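You operate a simulated robot arm through the tools that you are given. There is no shell and no other tool. Be economical: measure what you need, move in short steps, check, and stop when the job is done.

You run a simulated two-armed robot. Do the job below in one go: nothing can be reset, and whatever is moved stays where it is left.

## Task
Pick up the tin labelled "peas" from the oven worktop with one hand, pass it to the other hand and put it on the middle of the aisle zone. Set down upright: tin.

It is judged by the outcome, as a careful person would: the job done as asked, and still so three seconds after it is handed in. It fails if anything else is knocked over, pushed out of place, dropped, spilled or broken.

## Robot
Two 7-joint arms with two-finger parallel grippers on one trunk, on a base that drives. Base frame: it is fixed to the floor where the robot stands at the start and does not move with it; the origin is under the middle of the robot, x ahead of it, y to its left, z up; the surface under the hand at the start is at about z = 920. Readings come in mm, rad, newtons and seconds.
The left shoulder is at the start at [110, 169, 1511], the right one opposite. With the tool pointing down near the work surface each hand reaches from about 420 to 740 mm from the robot's upright axis, wherever it stands, measured 20 degrees to its own side. Places, roughly: middle of the aisle zone (27x19 cm) [700, -3040, 920]. Payload 1.57 kg a hand.
The TCP of each hand is the grasp point between the finger pads, 30 mm short of the fingertips. In the tool frame z runs along the fingers and y along their closing line. Largest opening 80 mm; finger width 17, thickness 12; the body of the gripper, 40 by 82 mm, starts 80 mm behind the TCP.
Orientation is told as [roll, pitch, yaw] about the base's x, y, z axes, in that order, counted from this pose: with the fingers straight down and closing along the base's y, the tool's x points along the base's -x, its y along +y and its z along -z.

## Interface
- The arms move only by the tool move_arm. It takes "left_targets", "right_targets" or both (then of equal length, played together; a hand with none holds still); each is a list that holds one entry, the list of rows, each a list of 7 numbers: the turn, a rotation vector about the tool's x, y, z in rad, then the shift along the tool's x, y, z in mm, then the finger opening in mm, from 0 to 80. In form: [[[ax, ay, az, tx, ty, tz, claw], ...]]. A call has 1 to 20 rows; each row shifts and turns the commanded pose from where the row before left it, along the tool's axes as they then stand. Each row takes 0.2 s and may step no farther than 50 mm and 0.15 rad from the row before; otherwise, or with a gripper value out of range, the whole call is refused. A pose out of reach is approached as far as the arm can. The call stops where the force on the tool passes 40 N (or 10 N more than at its start, if that is more) or the arm is blocked; 0.2 s more then pass. The fingers move at their own pace (about 72 mm/s each) and stop on an object; they squeeze with about 30 N. The grip force told is the motor's: it shows also when the fingers shut on nothing. Time passes only in rows, and 0.2 s behind the last, so rows that do not move let the fingers close. It gives the time, the measured TCP pose, the force on the tool (base axes), the opening and the grip force at its end, in the units of the frame above (readings bear some noise), with the torque about the TCP (base axes, N m) and any sound that the robot's microphone picked up, and new pictures: "show" is both (left out), scene, wrist or none (wrist: the cameras of the hands that moved).
- Cameras (640 x 400 px; columns grow to the right, rows downward): "scene" is now at [153.6, 4.7, 1691.4]; the picture's right is [0.07, -1.00, 0.00], its down [-0.78, -0.06, -0.62] and it looks along [0.62, 0.05, -0.78] (base axes); focal length 260 px, centre (320, 200). "left" rides on the left gripper at [72, 7, -122] in its tool frame; the picture's right is [-0.09, 1.00, 0.00], its down [-0.84, -0.08, -0.54] and it looks along [-0.54, -0.05, 0.84] (tool axes); focal length 238 px, centre (320, 200). "right" rides on the right gripper at [72, -7, -122] in its tool frame; the picture's right is [0.09, 1.00, 0.00], its down [-0.84, 0.08, -0.54] and it looks along [-0.54, 0.05, 0.84] (tool axes); focal length 238 px, centre (320, 200). There is no depth. A picture from a camera that has moved, and an enlarged one, comes with that camera's place and axes in the base frame and with its lens.
- slide_trunk(by): slides the trunk up (or, below 0, down) by that many mm; the arms and the scene camera ride with it, the base frame stays. It gives what a move gives, with no picture.
- roll_base(legs): drives the robot by 1 to 6 legs, each [ahead, left, turn to the left] in mm, mm and rad, along the robot's own axes; the way and the turn of a leg run together, so that a leg with both is an arc; at most 1500 mm and 3.142 rad a leg. The arms and the cameras ride along, it lands a little off, and it stops where it bumps. It gives what a move gives, and a new picture of the scene camera.
- aim_head(pan, tilt): turns the head with the scene camera to pan (to the left, within 1.501 rad either way) and tilt (down, from -0.506 to 1.204), counted from straight ahead of the robot. It gives what a move gives, and a new picture of the scene camera.
- zoom(camera, box): a new picture of the part [left, top, right, bottom] of that camera's present view, enlarged. No time passes.
- close_job(): hands the job in; it is judged then, once.

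Go step by step. Nothing tells you exact positions but the pictures and the camera data: compare them with the known pose of the tool, close in by small moves and look again before you grip or let go. The budget is 120 turns and 260 pictures, counting those below and the enlarged ones. Unless the task says otherwise, let go and move clear before handing in, and close with one line.

The tools are called after "Call:" as a command line: name --argument value ..., lists and objects as JSON in quotes. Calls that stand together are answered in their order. move_arm: Moves the arms, as the interface text tells. Its arguments: {"type":"object","properties":{"left_targets":{"type":"array","items":{"type":"array","items":{"type":"array","items":{"type":"number"}}}},"right_targets":{"type":"array","items":{"type":"array","items":{"type":"array","items":{"type":"number"}}}},"show":{"type":"string","enum":["both","scene","wrist","none"]}},"required":[]} The other tools are called the same way: slide_trunk (by) slides the trunk up or down; roll_base (legs) drives the base; aim_head (pan, tilt) turns the head that bears the scene camera; zoom (camera, box) takes an enlarged picture of a part of a camera's view; close_job () hands the job in.

At the start:

```text
t: 0.0
left_position: [647.9, 296.2, 1215.6]
left_tool_rot: [0.001, 0.0, 0.0]
left_contact_force: [0.3, -0.2, -0.7]
left_wrist_torque: [0.01, 0.0, -0.02]
left_gripper_width: 79.7
left_finger_force: 0.0
right_position: [657.7, -276.8, 1196.7]
right_tool_rot: [0.0, 0.0, -0.002]
right_contact_force: [-0.1, 0.2, -0.2]
right_wrist_torque: [-0.03, -0.01, 0.02]
right_gripper_width: 79.8
right_finger_force: 0.0
trunk travel left (down, up): [-825.0, 65.0]
robot x, y, heading: [-0.9, -2.4, -0.003]
head pan, tilt: [0.073, 0.899]
```

scene: 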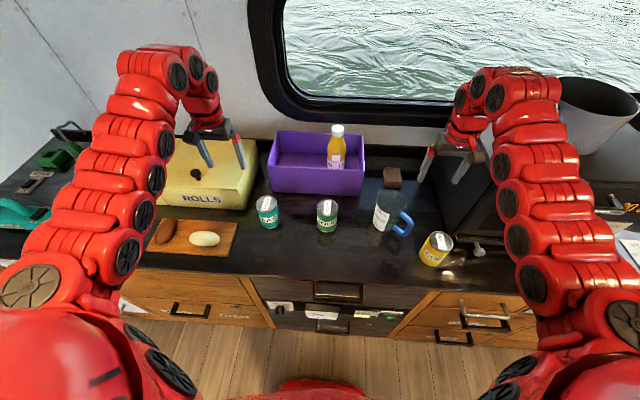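
right: 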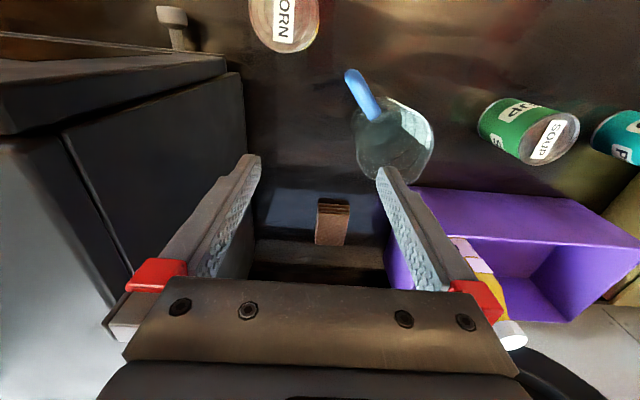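
left: 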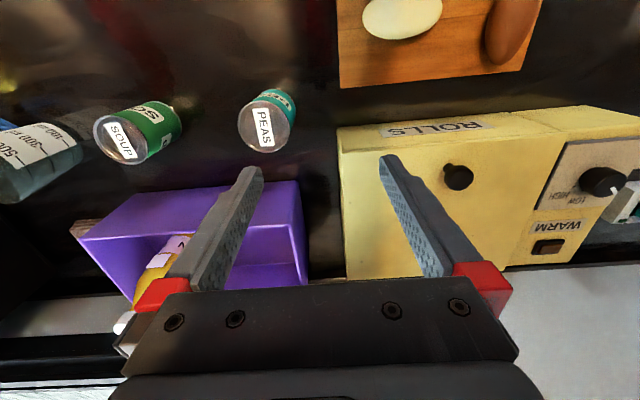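

I see three tins on the dark worktop: teal (peas), green (soup) and yellow (corn). I'll zoom in to locate the peas tin.

Call:
zoom --camera "scene" --box '[220, 160, 380, 260]'

Call:
zoom --camera "left" --box '[200, 60, 360, 160]'

Call:
aim_head --pan -1.4 --tilt 0.4

```text
4.00 times, centred on (300, 210) of scene
camera zoom: at [153.6, 4.7, 1691.4], right [0.07, -1.0, 0.0], down [-0.78, -0.06, -0.62], along [0.62, 0.05, -0.78], focal length 1038 px, centre (400, 160)
```

zoom: 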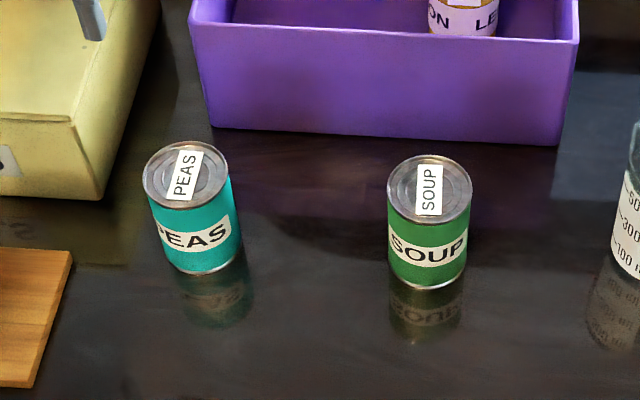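

```text
4.00 times, centred on (280, 110) of left
camera zoom: at [576.4, 302.4, 1338.0], right [0.09, 1.0, 0.0], down [0.84, -0.08, 0.54], along [0.54, -0.05, -0.84], focal length 953 px, centre (480, 560)
```

zoom: 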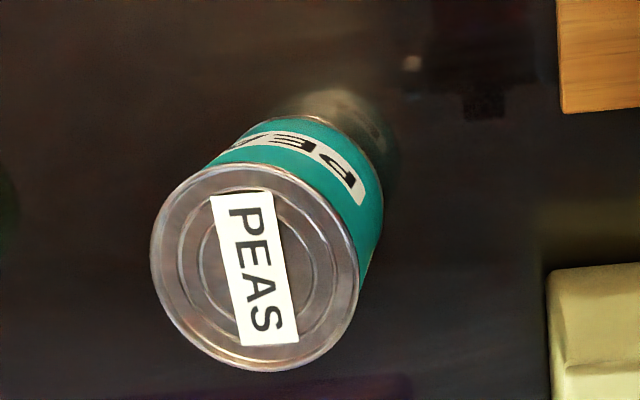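

```text
t: 1.6
left_position: [647.0, 296.2, 1216.6]
left_tool_rot: [0.0, 0.001, -0.001]
left_contact_force: [0.3, 0.3, 0.1]
left_wrist_torque: [0.02, -0.01, 0.0]
left_gripper_width: 79.7
left_finger_force: 0.1
right_position: [656.8, -276.4, 1195.7]
right_tool_rot: [0.0, 0.0, -0.002]
right_contact_force: [-0.2, 1.1, -0.1]
right_wrist_torque: [-0.02, -0.03, 0.01]
right_gripper_width: 79.6
right_finger_force: 0.0
trunk travel left (down, up): [-825.0, 65.0]
robot x, y, heading: [2.9, 0.8, 0.001]
head pan, tilt: [-1.4, 0.4]
camera scene: at [94.1, -92.2, 1734.3], right [-0.99, -0.17, 0.0], down [-0.07, 0.38, -0.92], along [0.16, -0.91, -0.39], focal length 260 px, centre (320, 200)
```

scene: 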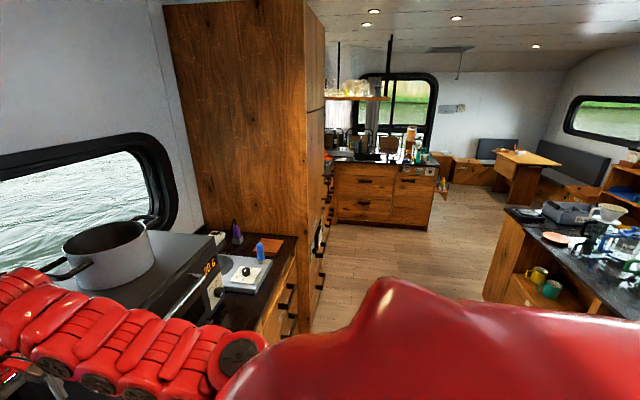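

The peas tin stands at about (660, 220), about 70 mm wide with its top near z ≈ 1015. The zone is about 3 m to my right. The left hand will take the tin from the robot's side, tilted, so the right hand can take it over from the top. First the left hand tilts and moves to a pre-grasp pose.

Call:
aim_head --pan 0.073 --tilt 0.9

Call:
move_arm --left_targets '[[[0, -0.15, 0, 0, 0, 0, 80], [0, -0.15, 0, 0, 0, 0, 80], [0, -0.15, 0, 0, 0, 0, 80], [0, -0.15, 0, 0, 0, 0, 80], [0, -0.15, 0, 0, 0, 0, 80], [0, 0, 0, 32, -15, 8.5, 80], [0, 0, 0, 32, -15, 8.5, 80], [0, 0, 0, 32, -15, 8.5, 80], [0, 0, 0, 32, -15, 8.5, 80], [0, 0, 0, 32, -15, 8.5, 80]]]'

```text
t: 3.2
left_position: [647.7, 295.5, 1216.8]
left_tool_rot: [-0.001, -0.001, 0.0]
left_contact_force: [-0.7, -0.1, 0.4]
left_wrist_torque: [0.0, 0.0, 0.02]
left_gripper_width: 80.1
left_finger_force: 0.1
right_position: [657.7, -276.8, 1194.7]
right_tool_rot: [0.001, 0.001, -0.003]
right_contact_force: [0.0, -0.3, 0.2]
right_wrist_torque: [-0.02, -0.03, 0.04]
right_gripper_width: 79.7
right_finger_force: 0.0
trunk travel left (down, up): [-825.0, 65.0]
robot x, y, heading: [1.1, 0.1, 0.003]
head pan, tilt: [0.073, 0.901]
camera scene: at [153.6, 4.6, 1691.4], right [0.07, -1.0, 0.0], down [-0.78, -0.06, -0.62], along [0.62, 0.05, -0.78], focal length 260 px, centre (320, 200)
```

scene: 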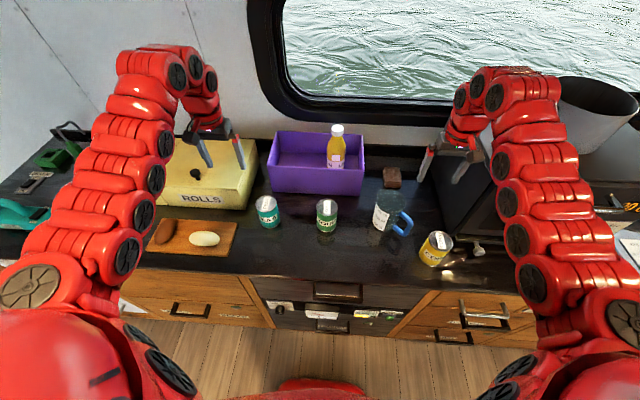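

```text
t: 5.4
left_position: [646.9, 295.8, 1216.5]
left_tool_rot: [-0.001, -0.1, 0.0]
left_contact_force: [0.2, 0.2, -0.1]
left_wrist_torque: [-0.03, 0.0, -0.02]
left_gripper_width: 80.0
left_finger_force: 0.1
left hand out of reach, approached as far as the arm can: row 1, 2, 3, 4, 5, 6, 7, 8, 9, 10
right_position: [657.9, -277.2, 1195.7]
right_tool_rot: [0.0, 0.0, -0.003]
right_contact_force: [0.7, -0.1, 0.3]
right_wrist_torque: [0.05, 0.02, 0.03]
right_gripper_width: 79.8
right_finger_force: 0.0
trunk travel left (down, up): [-825.0, 65.0]
robot x, y, heading: [3.0, 0.5, 0.001]
head pan, tilt: [0.073, 0.901]
camera scene: at [153.5, 4.6, 1691.3], right [0.07, -1.0, 0.0], down [-0.78, -0.06, -0.62], along [0.62, 0.05, -0.78], focal length 260 px, centre (320, 200)
camera left: at [564.2, 302.3, 1330.2], right [0.09, 1.0, 0.01], down [0.78, -0.08, 0.62], along [0.62, -0.05, -0.78], focal length 238 px, centre (320, 200)
```

scene: 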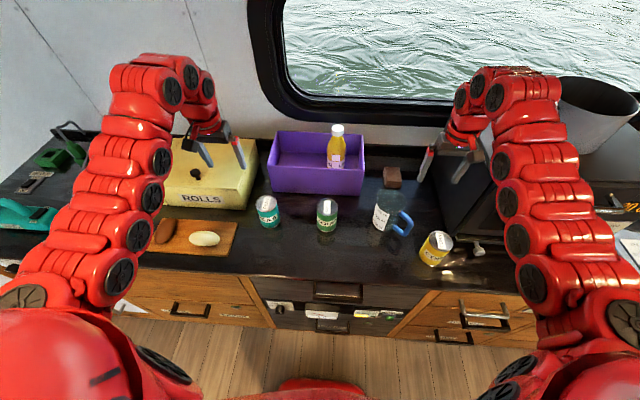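
left: 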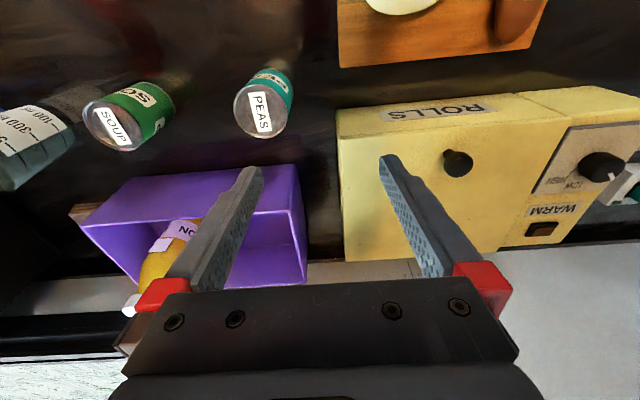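

The left hand's forward tilt stopped at 0.1 rad. I'll level it again and test whether the right hand can roll inward (fingers towards +y).

Call:
move_arm --left_targets '[[[0, 0.1, 0, 0, 0, 0, 80], [0, 0, 0, 0, 0, 0, 80], [0, 0, 0, 0, 0, 0, 80], [0, 0, 0, 0, 0, 0, 80], [0, 0, 0, 0, 0, 0, 80]]]' --right_targets '[[[-0.15, 0, 0, 0, 0, 0, 80], [-0.15, 0, 0, 0, 0, 0, 80], [-0.15, 0, 0, 0, 0, 0, 80], [-0.15, 0, 0, 0, 0, 0, 80], [-0.15, 0, 0, 0, 0, 0, 80]]]' --show "scene"

```text
t: 6.6
left_position: [648.0, 295.0, 1218.3]
left_tool_rot: [0.0, 0.0, -0.002]
left_contact_force: [0.2, 0.3, 0.3]
left_wrist_torque: [-0.01, 0.0, 0.01]
left_gripper_width: 79.9
left_finger_force: 0.2
right_position: [656.6, -277.2, 1195.4]
right_tool_rot: [0.751, 0.001, -0.002]
right_contact_force: [0.3, 0.4, 0.3]
right_wrist_torque: [-0.02, 0.01, -0.03]
right_gripper_width: 80.0
right_finger_force: 0.1
trunk travel left (down, up): [-825.0, 65.0]
robot x, y, heading: [-3.1, -0.8, 0.002]
head pan, tilt: [0.073, 0.901]
camera scene: at [153.8, 4.4, 1691.3], right [0.07, -1.0, 0.0], down [-0.78, -0.06, -0.62], along [0.62, 0.04, -0.78], focal length 260 px, centre (320, 200)
```

scene: 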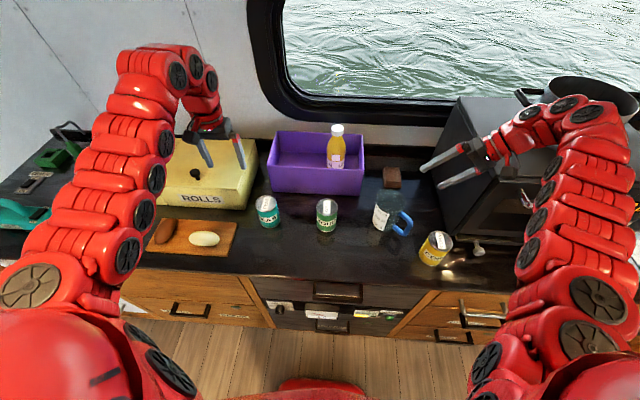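

Rolling works well. So the left hand picks the tin straight from above, and the right hand takes it from its side low on the tin, closing along x. I'll move the left hand over the tin and pre-orient the right hand.

Call:
move_arm --left_targets '[[[0, 0, 0, -2, -15, 16, 80], [0, 0, 0, -2, -15, 16, 80], [0, 0, 0, -2, -15, 16, 80], [0, 0, 0, -2, -15, 16, 80], [0, 0, 0, -2, -15, 16, 80], [0, 0, 0, -2, 0, 16, 80], [0, 0, 0, 0, 0, 0, 80], [0, 0, 0, 0, 0, 0, 80], [0, 0, 0, 0, 0, 0, 80], [0, 0, 0, 0, 0, 0, 80], [0, 0, 0, 0, 0, 0, 80], [0, 0, 0, 0, 0, 0, 80], [0, 0, 0, 0, 0, 0, 80], [0, 0, 0, 0, 0, 0, 80]]]' --right_targets '[[[-0.13, 0, 0, 0, 0, 0, 80], [-0.13, 0, 0, 0, 0, 0, 80], [-0.12, 0, 0, 0, 0, 0, 80], [0, 0, 0.1428, 0, 0, 0, 80], [0, 0, 0.1428, 0, 0, 0, 80], [0, 0, 0.1428, 0, 0, 0, 80], [0, 0, 0.1428, 0, 0, 0, 80], [0, 0, 0.1428, 0, 0, 0, 80], [0, 0, 0.1428, 0, 0, 0, 80], [0, 0, 0.1428, 0, 0, 0, 80], [0, 0, 0.1428, 0, 0, 0, 80], [0, 0, 0.1428, 0, 0, 0, 80], [0, 0, 0.1428, 0, 0, 0, 80], [0, 0, 0.1428, 0, 0, 0, 80]]]'

```text
t: 9.6
left_position: [659.9, 219.5, 1122.6]
left_tool_rot: [-0.001, -0.002, 0.0]
left_contact_force: [0.3, -0.5, 0.1]
left_wrist_torque: [-0.01, -0.04, 0.0]
left_gripper_width: 80.0
left_finger_force: 0.0
right_position: [643.0, -259.6, 1223.3]
right_tool_rot: [-0.005, 1.005, -1.58]
right_contact_force: [-0.6, -0.5, 0.7]
right_wrist_torque: [-0.03, 0.0, 0.01]
right_gripper_width: 80.0
right_finger_force: 0.1
right hand out of reach, approached as far as the arm can: row 1, 2, 3, 4
trunk travel left (down, up): [-825.0, 65.0]
robot x, y, heading: [-1.5, -2.3, 0.0]
head pan, tilt: [0.073, 0.901]
camera scene: at [153.6, 4.6, 1691.3], right [0.07, -1.0, 0.0], down [-0.78, -0.06, -0.62], along [0.62, 0.05, -0.78], focal length 260 px, centre (320, 200)
camera right: at [635.5, -323.3, 1349.0], right [1.0, 0.05, 0.08], down [0.07, -0.91, -0.42], along [0.05, 0.42, -0.91], focal length 238 px, centre (320, 200)
camera left: at [589.4, 226.4, 1243.3], right [0.09, 1.0, 0.0], down [0.84, -0.08, 0.54], along [0.54, -0.05, -0.84], focal length 238 px, centre (320, 200)
```

scene: 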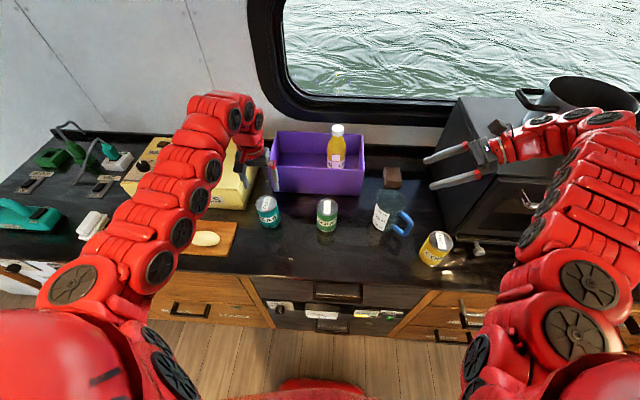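
right: 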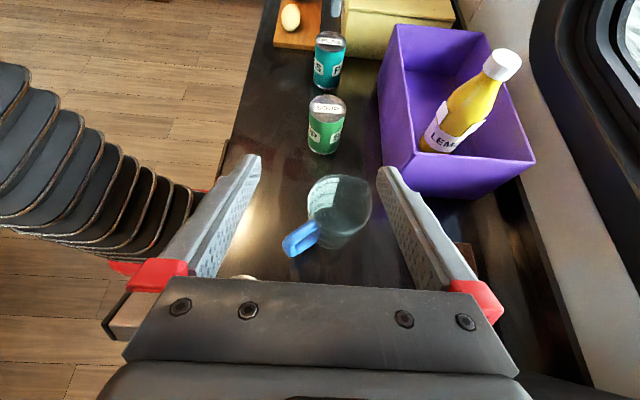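
left: 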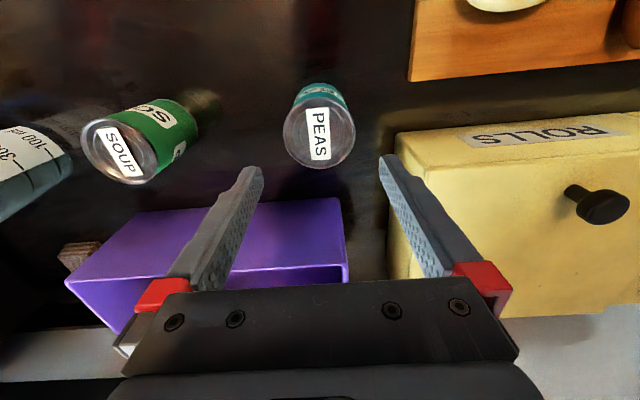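

The tin's top centre is at (662, 219.5, 1015), and the left TCP is right above it. I'll descend halfway and check.

Call:
move_arm --left_targets '[[[0, 0, 0, -2, 0, 25, 80], [0, 0, 0, 0, 0, 25, 80], [0, 0, 0, 0, 0, 15, 80]]]' --show "wrist"

```text
t: 10.4
left_position: [661.0, 219.0, 1058.1]
left_tool_rot: [0.0, 0.002, 0.001]
left_contact_force: [-0.3, -0.6, 0.0]
left_wrist_torque: [-0.03, 0.02, 0.0]
left_gripper_width: 80.0
left_finger_force: 0.1
right_position: [643.0, -260.2, 1222.7]
right_tool_rot: [-0.002, 1.005, -1.574]
right_contact_force: [-0.3, -0.3, 0.0]
right_wrist_torque: [-0.01, 0.0, 0.03]
right_gripper_width: 79.9
right_finger_force: 0.0
trunk travel left (down, up): [-825.0, 65.0]
robot x, y, heading: [-1.5, 1.6, -0.0]
head pan, tilt: [0.073, 0.901]
camera left: at [591.0, 225.7, 1179.1], right [0.09, 1.0, 0.0], down [0.84, -0.08, 0.54], along [0.54, -0.05, -0.84], focal length 238 px, centre (320, 200)
```

left: 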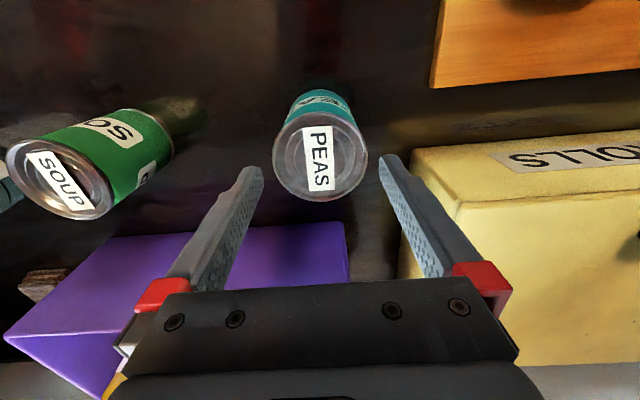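

The tin stays centred between the fingers. I'll descend to grip height and close.

Call:
move_arm --left_targets '[[[0, 0, 0, 0, 0.5, 20, 80], [0, 0, 0, 0, 0, 20, 80], [0, 0, 0, 0, 0, 15, 80], [0, 0, 0, 0, 0, 0, 80]]]' --show "both"

```text
t: 11.4
left_position: [663.3, 219.2, 1001.1]
left_tool_rot: [0.0, 0.0, -0.001]
left_contact_force: [0.3, -0.2, 0.4]
left_wrist_torque: [0.02, -0.01, 0.01]
left_gripper_width: 80.0
left_finger_force: 0.0
right_position: [643.9, -259.4, 1223.8]
right_tool_rot: [0.001, 1.005, -1.571]
right_contact_force: [0.6, -0.2, 1.0]
right_wrist_torque: [0.0, -0.01, 0.01]
right_gripper_width: 80.1
right_finger_force: 0.1
trunk travel left (down, up): [-825.0, 65.0]
robot x, y, heading: [-2.8, -3.0, 0.003]
head pan, tilt: [0.073, 0.901]
camera scene: at [153.5, 4.6, 1691.3], right [0.07, -1.0, 0.0], down [-0.78, -0.06, -0.62], along [0.62, 0.05, -0.78], focal length 260 px, centre (320, 200)
camera left: at [591.3, 226.1, 1123.0], right [0.09, 1.0, 0.0], down [0.84, -0.08, 0.54], along [0.54, -0.05, -0.84], focal length 238 px, centre (320, 200)
```

scene: 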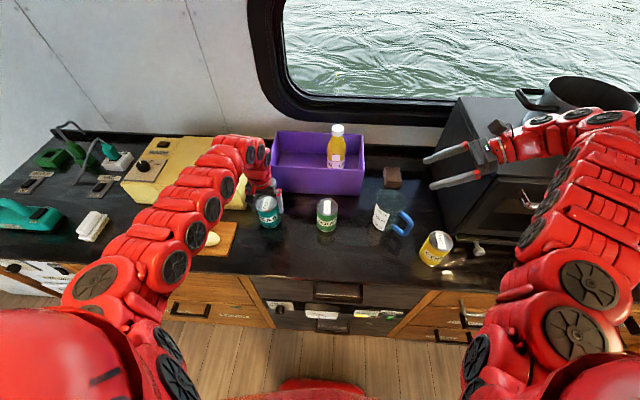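
left: 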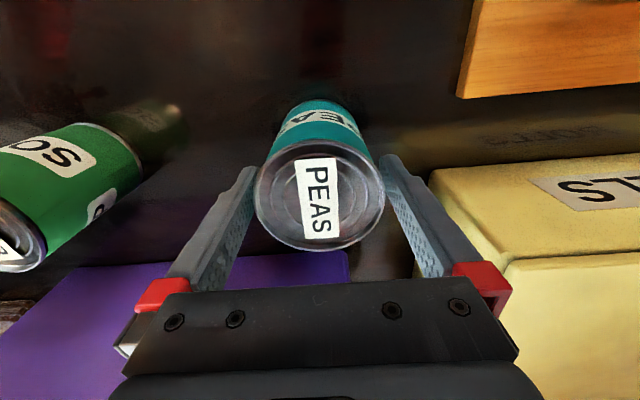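

The fingers straddle the tin, which sits about 3 mm nearer the robot than the TCP. I'll correct for that and close.

Call:
move_arm --left_targets '[[[0, 0, 0, 3, 0, 0, 80], [0, 0, 0, 0, 0, 0, 60], [0, 0, 0, 0, 0, 0, 50], [0, 0, 0, 0, 0, 0, 50], [0, 0, 0, 0, 0, -20, 50], [0, 0, 0, 0, 0, -20, 50]]]' --show "both"

```text
t: 12.8
left_position: [658.3, 220.4, 1042.4]
left_tool_rot: [0.001, 0.001, 0.001]
left_contact_force: [-0.6, -0.5, -4.3]
left_wrist_torque: [0.0, 0.05, 0.01]
left_gripper_width: 67.4
left_finger_force: 30.5
right_position: [643.6, -259.7, 1223.6]
right_tool_rot: [0.001, 1.004, -1.573]
right_contact_force: [-0.9, -0.2, -0.7]
right_wrist_torque: [0.04, 0.0, 0.02]
right_gripper_width: 80.0
right_finger_force: 0.0
trunk travel left (down, up): [-825.0, 65.0]
robot x, y, heading: [-1.1, -1.8, -0.001]
head pan, tilt: [0.073, 0.901]
camera scene: at [153.5, 4.5, 1691.3], right [0.07, -1.0, 0.0], down [-0.78, -0.06, -0.62], along [0.62, 0.05, -0.78], focal length 260 px, centre (320, 200)
camera left: at [588.2, 227.2, 1162.9], right [0.09, 1.0, 0.0], down [0.84, -0.08, 0.54], along [0.54, -0.05, -0.84], focal length 238 px, centre (320, 200)
```

scene: 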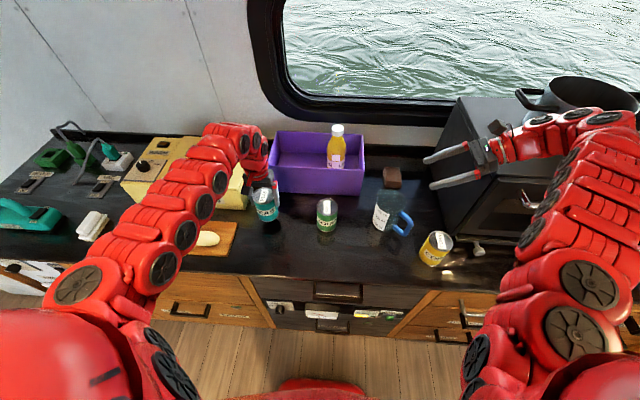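
left: 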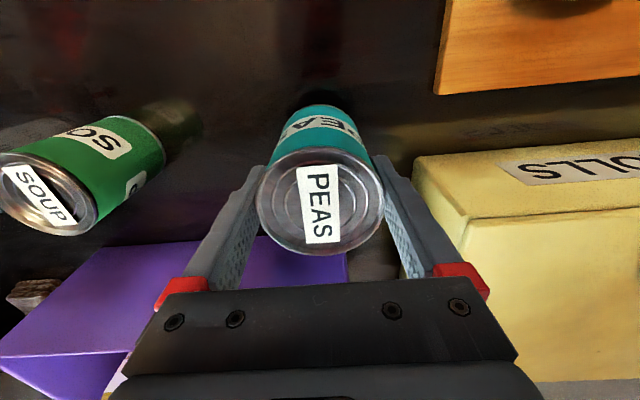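

Gripped: the tin is 67 mm wide and weighs about 4 N. I'll lift the left hand to a handover pose in front of the robot and bring the right hand to a pre-grasp pose beside it.

Call:
move_arm --left_targets '[[[0, 0, 0, 0, 0, -40, 50], [0, 0, 0, 0, 0, -40, 50], [0, 0, 0, 0, 0, -40, 50], [0, 0, 0, 7.6, -32, -19.6, 50], [0, 0, 0, 7.6, -32, -19.6, 50], [0, 0, 0, 7.6, -32, -19.6, 50], [0, 0, 0, 7.6, -32, -19.6, 50], [0, 0, 0, 7.6, -32, -19.6, 50]]]' --right_targets '[[[0, 0, 0, 12.1, -2.9, 20.45, 80], [0, 0, 0, 12.1, -2.9, 20.45, 80], [0, 0, 0, 12.1, -2.9, 20.45, 80], [0, 0, 0, 12.1, -2.9, 20.45, 80], [0, 0, 0, 12.1, -2.9, 20.45, 80], [0, 0, 0, 12.1, -2.9, 20.45, 80], [0, 0, 0, 12.1, -2.9, 20.45, 80], [0, 0, 0, 12.1, -2.9, 20.45, 80]]]'

```text
t: 14.6
left_position: [625.7, 59.7, 1251.8]
left_tool_rot: [-0.002, 0.0, 0.002]
left_contact_force: [-0.4, 0.0, -3.6]
left_wrist_torque: [0.03, -0.01, 0.0]
left_gripper_width: 67.7
left_finger_force: 29.6
left hand out of reach, approached as far as the arm can: row 8
right_position: [643.8, -74.3, 1213.3]
right_tool_rot: [-0.003, 1.005, -1.572]
right_contact_force: [-0.1, -0.4, 0.8]
right_wrist_torque: [-0.01, 0.02, 0.03]
right_gripper_width: 80.3
right_finger_force: 0.2
right hand out of reach, approached as far as the arm can: row 6, 7, 8
trunk travel left (down, up): [-825.0, 65.0]
robot x, y, heading: [0.6, -1.6, -0.0]
head pan, tilt: [0.073, 0.901]
camera scene: at [154.3, 3.9, 1691.2], right [0.07, -1.0, 0.0], down [-0.78, -0.06, -0.62], along [0.62, 0.05, -0.78], focal length 260 px, centre (320, 200)
camera right: at [635.8, -138.4, 1339.5], right [1.0, 0.05, 0.08], down [0.08, -0.91, -0.42], along [0.05, 0.42, -0.91], focal length 238 px, centre (320, 200)
camera left: at [554.7, 65.9, 1372.5], right [0.09, 1.0, 0.0], down [0.84, -0.08, 0.54], along [0.54, -0.05, -0.84], focal length 238 px, centre (320, 200)
```

scene: 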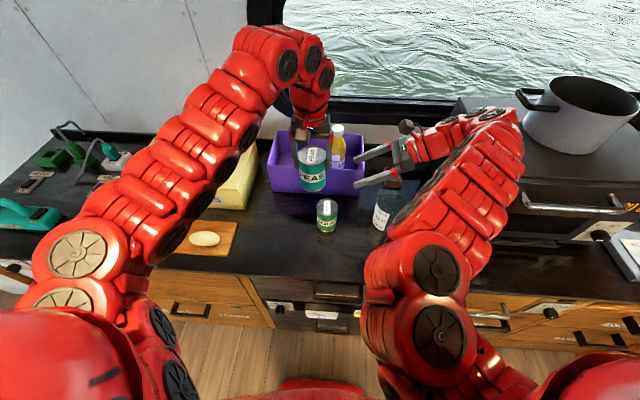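
right: 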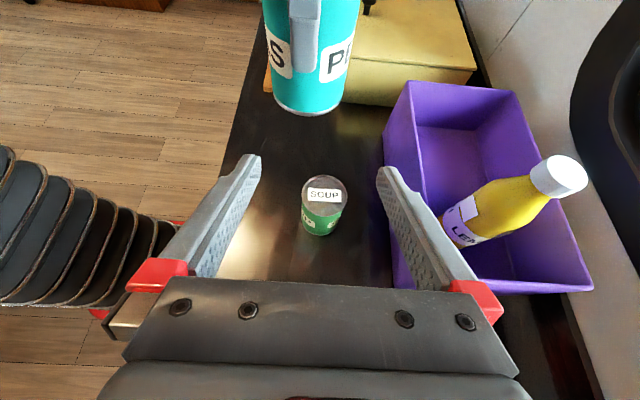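
left: 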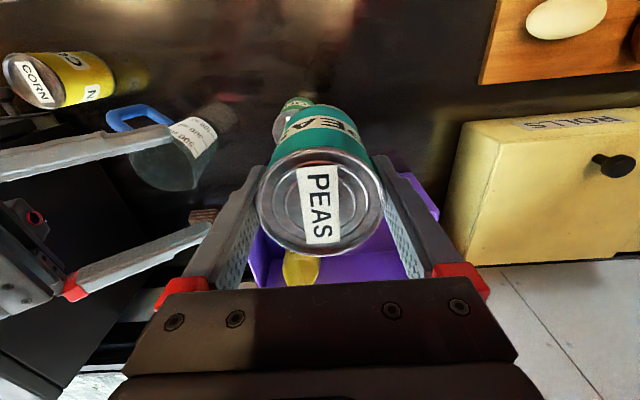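

The right hand can't come closer than x ≈ 643 in this pose, so I'll bring the left hand with the tin in line with it and a bit lower.

Call:
move_arm --left_targets '[[[0, 0, 0, -6, -15, 6, 50], [0, 0, 0, -6, -15, 6, 50], [0, 0, 0, -6, -15, 5, 50], [0, 0, 0, 0, 0, 0, 50]]]' --right_targets '[[[0, 0, 0, -6, 0, 4, 80], [0, 0, 0, -6, 0, 4, 80], [0, 0, 0, -6, 0, 3.5, 80], [0, 0, 0, 0, 0, 0, 80]]]'

```text
t: 15.6
left_position: [644.1, 14.6, 1233.9]
left_tool_rot: [0.0, 0.001, 0.0]
left_contact_force: [-0.5, -0.6, -3.9]
left_wrist_torque: [-0.03, 0.0, 0.01]
left_gripper_width: 67.5
left_finger_force: 29.9
right_position: [642.5, -76.0, 1194.4]
right_tool_rot: [-0.001, 1.006, -1.574]
right_contact_force: [1.3, 0.0, 0.3]
right_wrist_torque: [0.0, -0.03, 0.05]
right_gripper_width: 80.0
right_finger_force: 0.0
trunk travel left (down, up): [-825.0, 65.0]
robot x, y, heading: [-0.2, 1.0, -0.001]
head pan, tilt: [0.073, 0.901]
camera scene: at [153.9, 5.0, 1691.3], right [0.07, -1.0, 0.0], down [-0.78, -0.06, -0.62], along [0.62, 0.05, -0.78], focal length 260 px, centre (320, 200)
camera right: at [635.2, -139.3, 1319.4], right [1.0, 0.05, 0.08], down [0.08, -0.91, -0.42], along [0.05, 0.42, -0.91], focal length 238 px, centre (320, 200)
camera left: at [572.5, 20.9, 1355.5], right [0.09, 1.0, 0.0], down [0.84, -0.08, 0.54], along [0.54, -0.05, -0.84], focal length 238 px, centre (320, 200)
```

scene: 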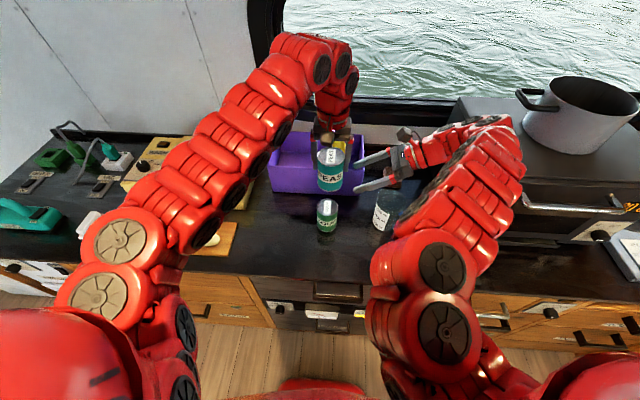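
right: 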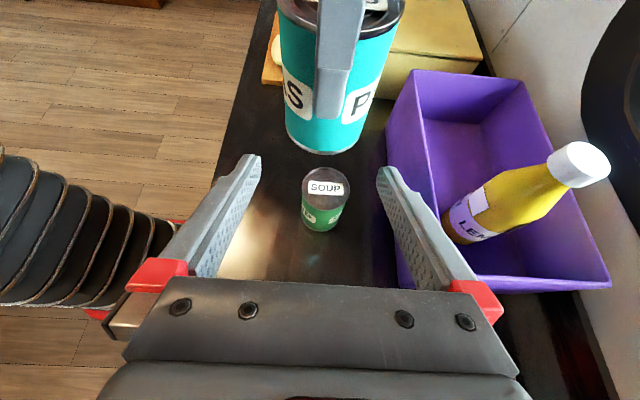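
left: 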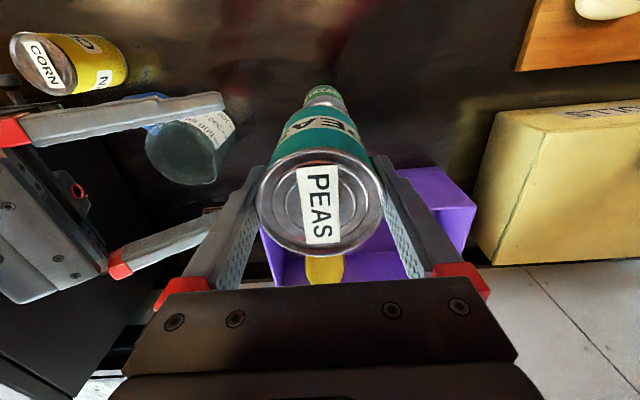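

They are aligned in x. I'll advance the right hand about two-thirds of the way, horizontally towards +y, and check.

Call:
move_arm --right_targets '[[[0, 0, 0, 7, 0.5, 13, 80], [0, 0, 0, 7, 0.5, 13, 80], [0, 0, 0, 7, 0.5, 13, 80], [0, 0, 0, 7, 0, 11, 80]]]'

```text
t: 16.6
left_position: [643.8, 15.7, 1234.5]
left_tool_rot: [0.002, 0.003, -0.001]
left_contact_force: [-0.2, 0.3, -4.5]
left_wrist_torque: [0.01, 0.0, -0.03]
left_gripper_width: 67.6
left_finger_force: 30.4
right_position: [647.6, -19.1, 1190.0]
right_tool_rot: [-0.004, 1.005, -1.571]
right_contact_force: [-0.1, 0.5, 0.1]
right_wrist_torque: [-0.01, -0.04, -0.01]
right_gripper_width: 80.2
right_finger_force: 0.0
right hand out of reach, approached as far as the arm can: row 4
trunk travel left (down, up): [-825.0, 65.0]
robot x, y, heading: [0.3, 2.0, 0.001]
head pan, tilt: [0.073, 0.901]
camera scene: at [154.1, 5.3, 1691.3], right [0.07, -1.0, 0.0], down [-0.78, -0.06, -0.62], along [0.62, 0.05, -0.78], focal length 260 px, centre (320, 200)
camera right: at [640.9, -82.8, 1315.8], right [1.0, 0.05, 0.08], down [0.08, -0.91, -0.42], along [0.05, 0.42, -0.91], focal length 238 px, centre (320, 200)
```

scene: 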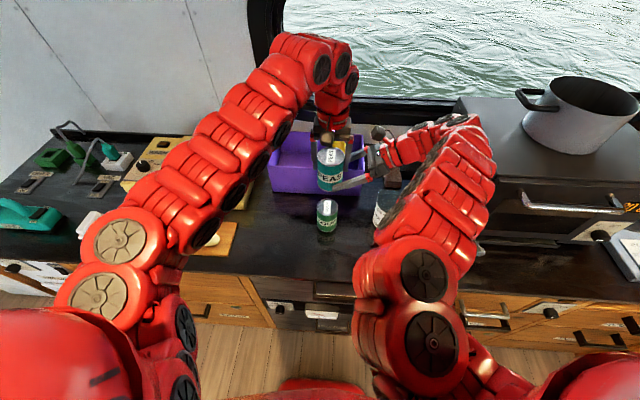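
right: 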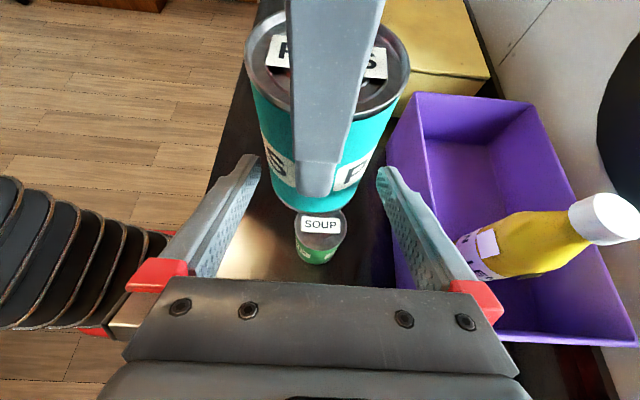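

The right arm is at its inward limit there, so the left hand will carry the tin the remaining 27 mm between the right fingers.

Call:
move_arm --left_targets '[[[0, 0, 0, -3.5, -4, 0, 50], [0, 0, 0, 0, -8, 0, 50], [0, 0, 0, 0, -8, 0, 50], [0, 0, 0, 0, -8, 0, 50], [0, 0, 0, 0, 0, 0, 50]]]' --right_targets '[[[0, 0, 0, 0, 0, 0, 80], [0, 0, 0, 0, 0, 0, 80], [0, 0, 0, 0, 0, 0, 80], [0, 0, 0, 0, 0, 0, 80], [0, 0, 0, 0, 0, 0, 80]]]'

```text
t: 17.8
left_position: [647.4, -13.8, 1233.6]
left_tool_rot: [-0.001, 0.0, 0.0]
left_contact_force: [-1.1, -0.4, -4.5]
left_wrist_torque: [0.03, 0.0, 0.01]
left_gripper_width: 67.3
left_finger_force: 29.9
right_position: [648.5, -19.6, 1189.9]
right_tool_rot: [-0.003, 1.003, -1.573]
right_contact_force: [0.8, 1.0, 0.7]
right_wrist_torque: [0.01, -0.01, 0.03]
right_gripper_width: 79.9
right_finger_force: 0.1
trunk travel left (down, up): [-825.0, 65.0]
robot x, y, heading: [-1.7, -1.4, 0.003]
head pan, tilt: [0.073, 0.901]
camera scene: at [154.1, 5.0, 1691.3], right [0.07, -1.0, 0.0], down [-0.78, -0.06, -0.62], along [0.62, 0.05, -0.78], focal length 260 px, centre (320, 200)
camera right: at [640.9, -83.2, 1315.7], right [1.0, 0.05, 0.08], down [0.08, -0.91, -0.42], along [0.05, 0.42, -0.91], focal length 238 px, centre (320, 200)
camera left: at [576.0, -6.7, 1355.1], right [0.09, 1.0, 0.0], down [0.84, -0.08, 0.54], along [0.54, -0.05, -0.84], focal length 238 px, centre (320, 200)
```

scene: 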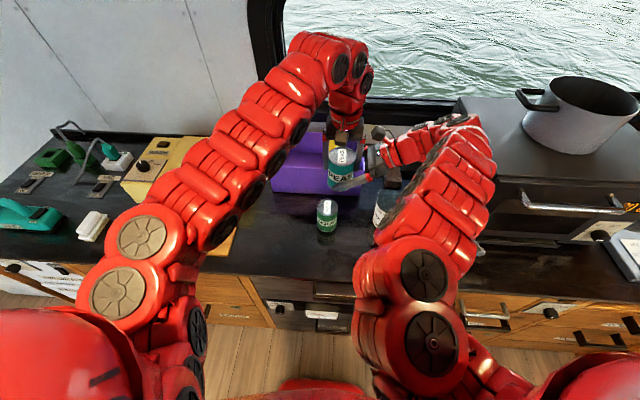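
right: 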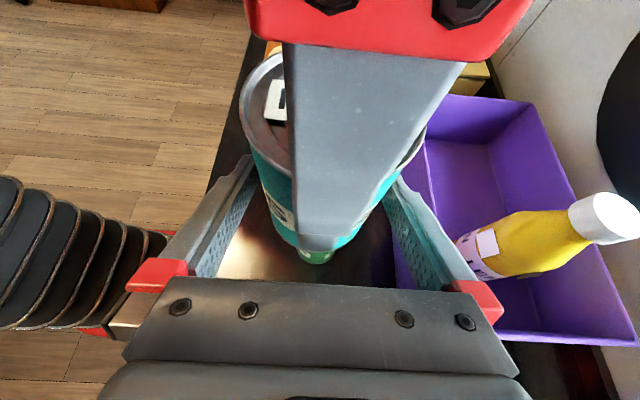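
left: 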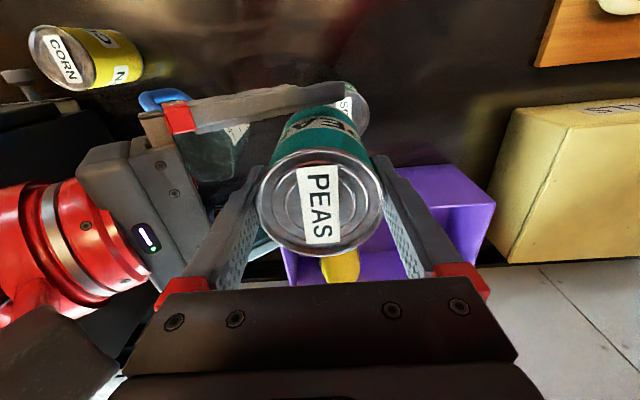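

The tin is between the right fingers and clear of the left finger. I'll close the right hand while the left still holds.

Call:
move_arm --right_targets '[[[0, 0, 0, 0, 0, 0, 65], [0, 0, 0, 0, 0, 0, 50], [0, 0, 0, 0, 0, 0, 50], [0, 0, 0, 0, 0, 0, 50]]]' --left_targets '[[[0, 0, 0, 0, 0, 0, 50], [0, 0, 0, 0, 0, 0, 50], [0, 0, 0, 0, 0, 0, 50], [0, 0, 0, 0, 0, 0, 50]]]' --show "wrist"

```text
t: 18.8
left_position: [645.7, -14.3, 1233.3]
left_tool_rot: [0.001, 0.001, 0.0]
left_contact_force: [-8.7, -0.8, -1.9]
left_wrist_torque: [0.22, 0.21, -0.05]
left_gripper_width: 67.2
left_finger_force: 30.0
right_position: [648.7, -18.9, 1190.3]
right_tool_rot: [-0.005, 1.006, -1.574]
right_contact_force: [8.8, 0.8, 0.1]
right_wrist_torque: [-0.25, 0.15, 0.03]
right_gripper_width: 67.0
right_finger_force: 30.1
trunk travel left (down, up): [-825.0, 65.0]
robot x, y, heading: [-0.7, 1.4, 0.003]
head pan, tilt: [0.073, 0.901]
camera right: at [641.1, -83.7, 1315.7], right [1.0, 0.05, 0.08], down [0.08, -0.91, -0.42], along [0.05, 0.42, -0.91], focal length 238 px, centre (320, 200)
camera left: at [575.9, -7.2, 1355.1], right [0.09, 1.0, 0.0], down [0.84, -0.08, 0.54], along [0.54, -0.05, -0.84], focal length 238 px, centre (320, 200)
```

right: 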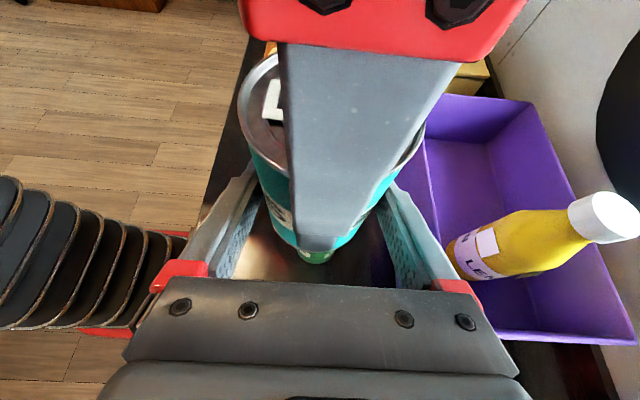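
left: 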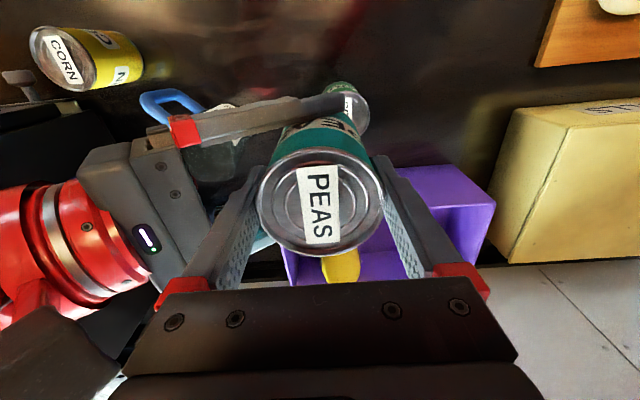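

Both hands hold the tin. I'll ease the small strain, open the left hand slightly wider and withdraw it upward.

Call:
move_arm --left_targets '[[[0, 0, 0, 2, 0, 0, 60], [0, 0, 0, 0, 0, 0, 80], [0, 0, 0, 0, 0, 0, 80], [0, 0, 0, 0, 0, -10, 80], [0, 0, 0, 0, 0, -15, 80], [0, 0, 0, 0, 0, -15, 80]]]' --right_targets '[[[0, 0, 0, 0, 0, 0, 50], [0, 0, 0, 0, 0, 0, 50], [0, 0, 0, 0, 0, 0, 50], [0, 0, 0, 0, 0, 0, 50], [0, 0, 0, 0, 0, 0, 50], [0, 0, 0, 0, 0, 0, 50]]]'

```text
t: 20.2
left_position: [646.7, -14.6, 1271.5]
left_tool_rot: [-0.002, -0.002, 0.001]
left_contact_force: [-0.2, 0.4, -0.6]
left_wrist_torque: [-0.01, 0.05, -0.02]
left_gripper_width: 80.1
left_finger_force: 0.0
left hand out of reach, approached as far as the arm can: row 6
right_position: [647.9, -18.7, 1189.5]
right_tool_rot: [-0.004, 1.007, -1.573]
right_contact_force: [-0.7, 0.7, 0.0]
right_wrist_torque: [0.0, -0.02, 0.04]
right_gripper_width: 67.1
right_finger_force: 30.1
trunk travel left (down, up): [-825.0, 65.0]
robot x, y, heading: [-2.7, 3.1, 0.0]
head pan, tilt: [0.073, 0.901]
camera scene: at [154.0, 4.5, 1691.3], right [0.07, -1.0, 0.0], down [-0.78, -0.06, -0.62], along [0.62, 0.05, -0.78], focal length 260 px, centre (320, 200)
camera right: at [640.8, -83.6, 1315.7], right [1.0, 0.05, 0.08], down [0.08, -0.91, -0.42], along [0.05, 0.42, -0.91], focal length 238 px, centre (320, 200)
camera left: at [576.0, -8.0, 1391.3], right [0.09, 1.0, 0.0], down [0.84, -0.08, 0.54], along [0.54, -0.05, -0.84], focal length 238 px, centre (320, 200)
```

scene: 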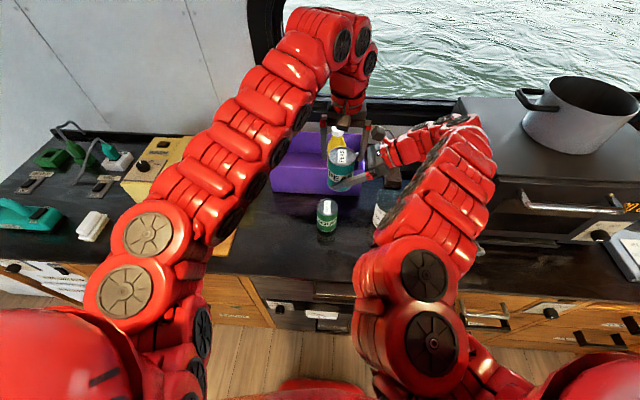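
right: 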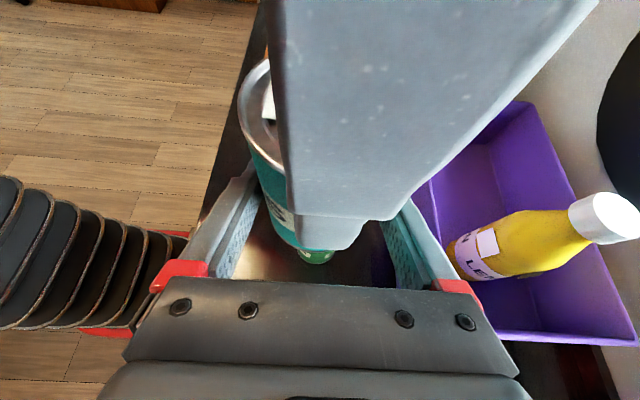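
left: 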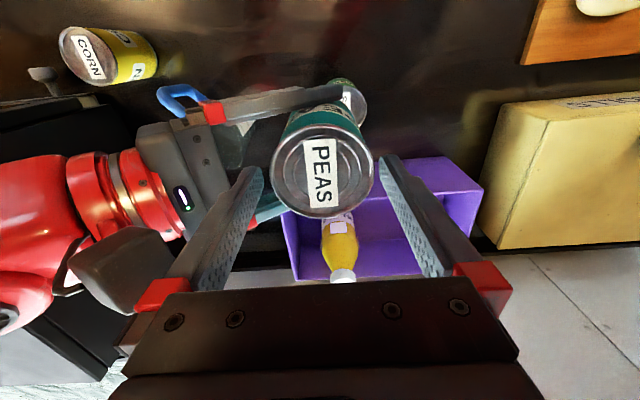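

The right hand holds the tin. The left hand is at its height limit, so I'll lower the right hand away from it.

Call:
move_arm --right_targets '[[[0, 0, 0, -8.44, 0, 5.36, 50], [0, 0, 0, -12.7, 0, 8.04, 50], [0, 0, 0, -12.7, 0, 8.04, 50], [0, 0, 0, -12.7, 0, 8.04, 50]]]' --left_targets '[[[0, 0, 0, 0, 0, 0, 80], [0, 0, 0, 0, 0, 0, 80], [0, 0, 0, 0, 0, 0, 80], [0, 0, 0, 0, 0, 0, 80]]]'

```text
t: 21.2
left_position: [646.5, -15.8, 1271.2]
left_tool_rot: [-0.003, 0.0, 0.0]
left_contact_force: [-0.9, 0.7, -1.0]
left_wrist_torque: [0.03, -0.01, 0.01]
left_gripper_width: 80.1
left_finger_force: 0.0
right_position: [647.4, -20.5, 1134.2]
right_tool_rot: [-0.003, 1.005, -1.575]
right_contact_force: [0.0, -1.0, -0.9]
right_wrist_torque: [-0.02, 0.02, -0.03]
right_gripper_width: 66.9
right_finger_force: 30.3
trunk travel left (down, up): [-825.0, 65.0]
robot x, y, heading: [0.6, 1.1, 0.006]
head pan, tilt: [0.073, 0.901]
camera scene: at [154.6, 4.4, 1691.2], right [0.07, -1.0, 0.0], down [-0.78, -0.06, -0.62], along [0.62, 0.05, -0.78], focal length 260 px, centre (320, 200)
camera right: at [641.3, -84.3, 1259.7], right [1.0, 0.05, 0.08], down [0.08, -0.91, -0.42], along [0.05, 0.42, -0.91], focal length 238 px, centre (320, 200)
camera left: at [576.5, -8.1, 1390.9], right [0.09, 1.0, 0.0], down [0.84, -0.08, 0.54], along [0.54, -0.05, -0.84], focal length 238 px, centre (320, 200)
```

scene: 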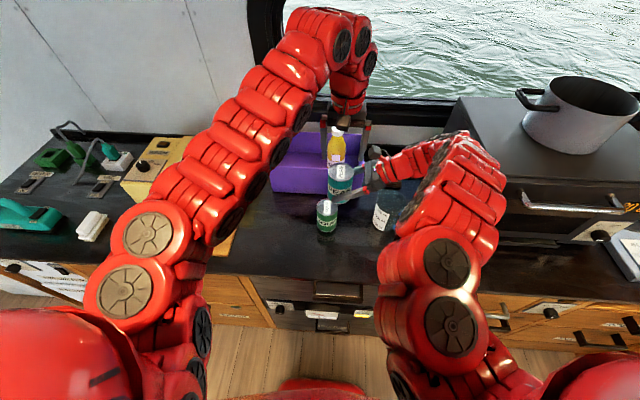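
right: 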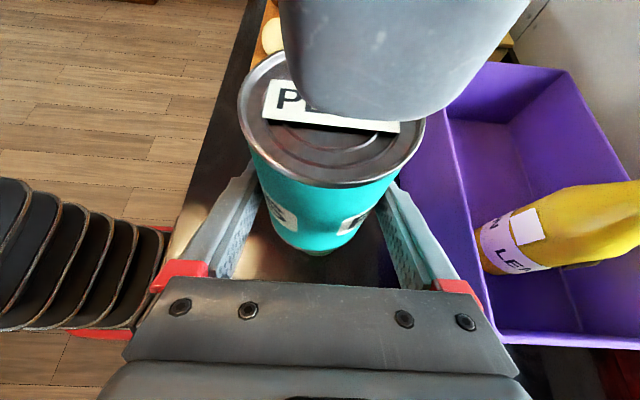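
left: 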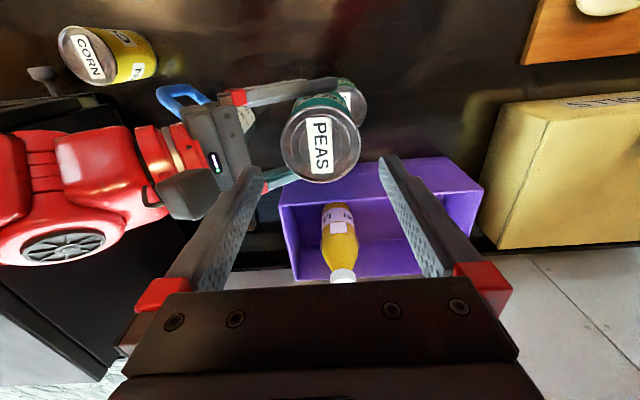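

Handover done. I'll move the left hand off to its own side, then raise the right a bit and back the robot away from the counter.

Call:
move_arm --left_targets '[[[0, 0, 0, 0, 40, 0, 80], [0, 0, 0, 0, 40, 0, 80], [0, 0, 0, 5, 40, 0, 80], [0, 0, 0, 10, 40, 0, 80], [0, 0, 0, 10, 40, 0, 80], [0, 0, 0, 10, 40, 0, 80], [0, 0, 0, 10, 0, 0, 80], [0, 0, 0, 10, 0, 0, 80]]]' --right_targets '[[[0, 0, 0, 0, 0, 0, 50], [0, 0, 0, 0, 0, 0, 50], [0, 0, 0, 0, 0, 0, 50], [0, 0, 0, 10, 0, -6.3, 50], [0, 0, 0, 10, 0, -6.3, 50], [0, 0, 0, 10, 0, -6.3, 50], [0, 0, 0, 10, 0, -6.3, 50], [0, 0, 0, 10, 0, -6.3, 50]]]' --show "scene"

Call:
roll_base --legs '[[-450, 0, 0]]'

```text
t: 23.0
left_position: [618.9, 225.0, 1244.6]
left_tool_rot: [-0.002, 0.002, 0.001]
left_contact_force: [-0.3, -0.3, 0.3]
left_wrist_torque: [-0.02, -0.02, -0.01]
left_gripper_width: 79.8
left_finger_force: 0.1
left hand out of reach, approached as far as the arm can: row 1, 2, 4, 5, 7, 8
right_position: [649.5, -19.6, 1196.1]
right_tool_rot: [-0.005, 1.006, -1.572]
right_contact_force: [0.9, 1.0, -4.6]
right_wrist_torque: [-0.02, 0.0, 0.02]
right_gripper_width: 66.9
right_finger_force: 29.8
trunk travel left (down, up): [-825.0, 65.0]
robot x, y, heading: [-2.4, -1.5, 0.0]
head pan, tilt: [0.073, 0.901]
camera scene: at [154.1, 4.7, 1691.3], right [0.07, -1.0, 0.0], down [-0.78, -0.06, -0.62], along [0.62, 0.05, -0.78], focal length 260 px, centre (320, 200)
```

scene: 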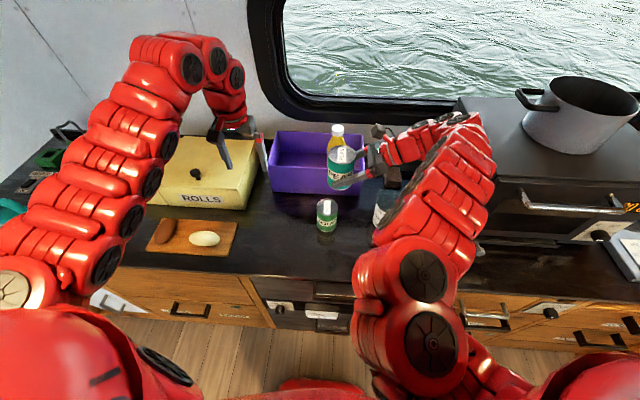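

```text
t: 25.7
left_position: [172.8, 225.9, 1243.8]
left_tool_rot: [0.0, 0.001, -0.002]
left_contact_force: [0.6, 0.5, 1.0]
left_wrist_torque: [0.0, -0.01, -0.01]
left_gripper_width: 79.8
left_finger_force: 0.1
right_position: [202.9, -21.0, 1193.5]
right_tool_rot: [-0.002, 1.007, -1.577]
right_contact_force: [1.0, -0.2, -4.1]
right_wrist_torque: [0.03, 0.0, 0.0]
right_gripper_width: 66.9
right_finger_force: 30.1
trunk travel left (down, up): [-825.0, 65.0]
robot x, y, heading: [-445.8, 1.4, -0.003]
head pan, tilt: [0.073, 0.901]
camera scene: at [-291.9, 4.9, 1691.1], right [0.07, -1.0, 0.0], down [-0.78, -0.05, -0.62], along [0.62, 0.04, -0.78], focal length 260 px, centre (320, 200)
```

scene: 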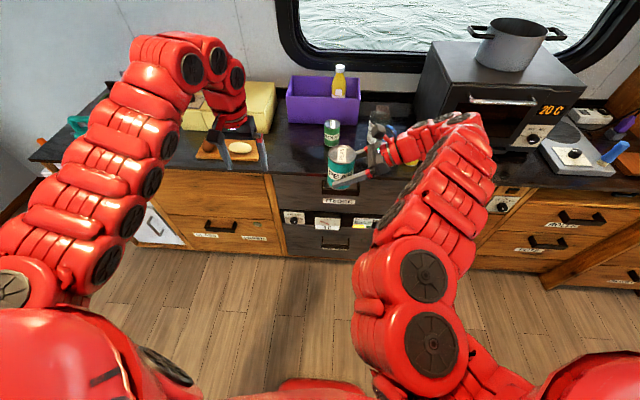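

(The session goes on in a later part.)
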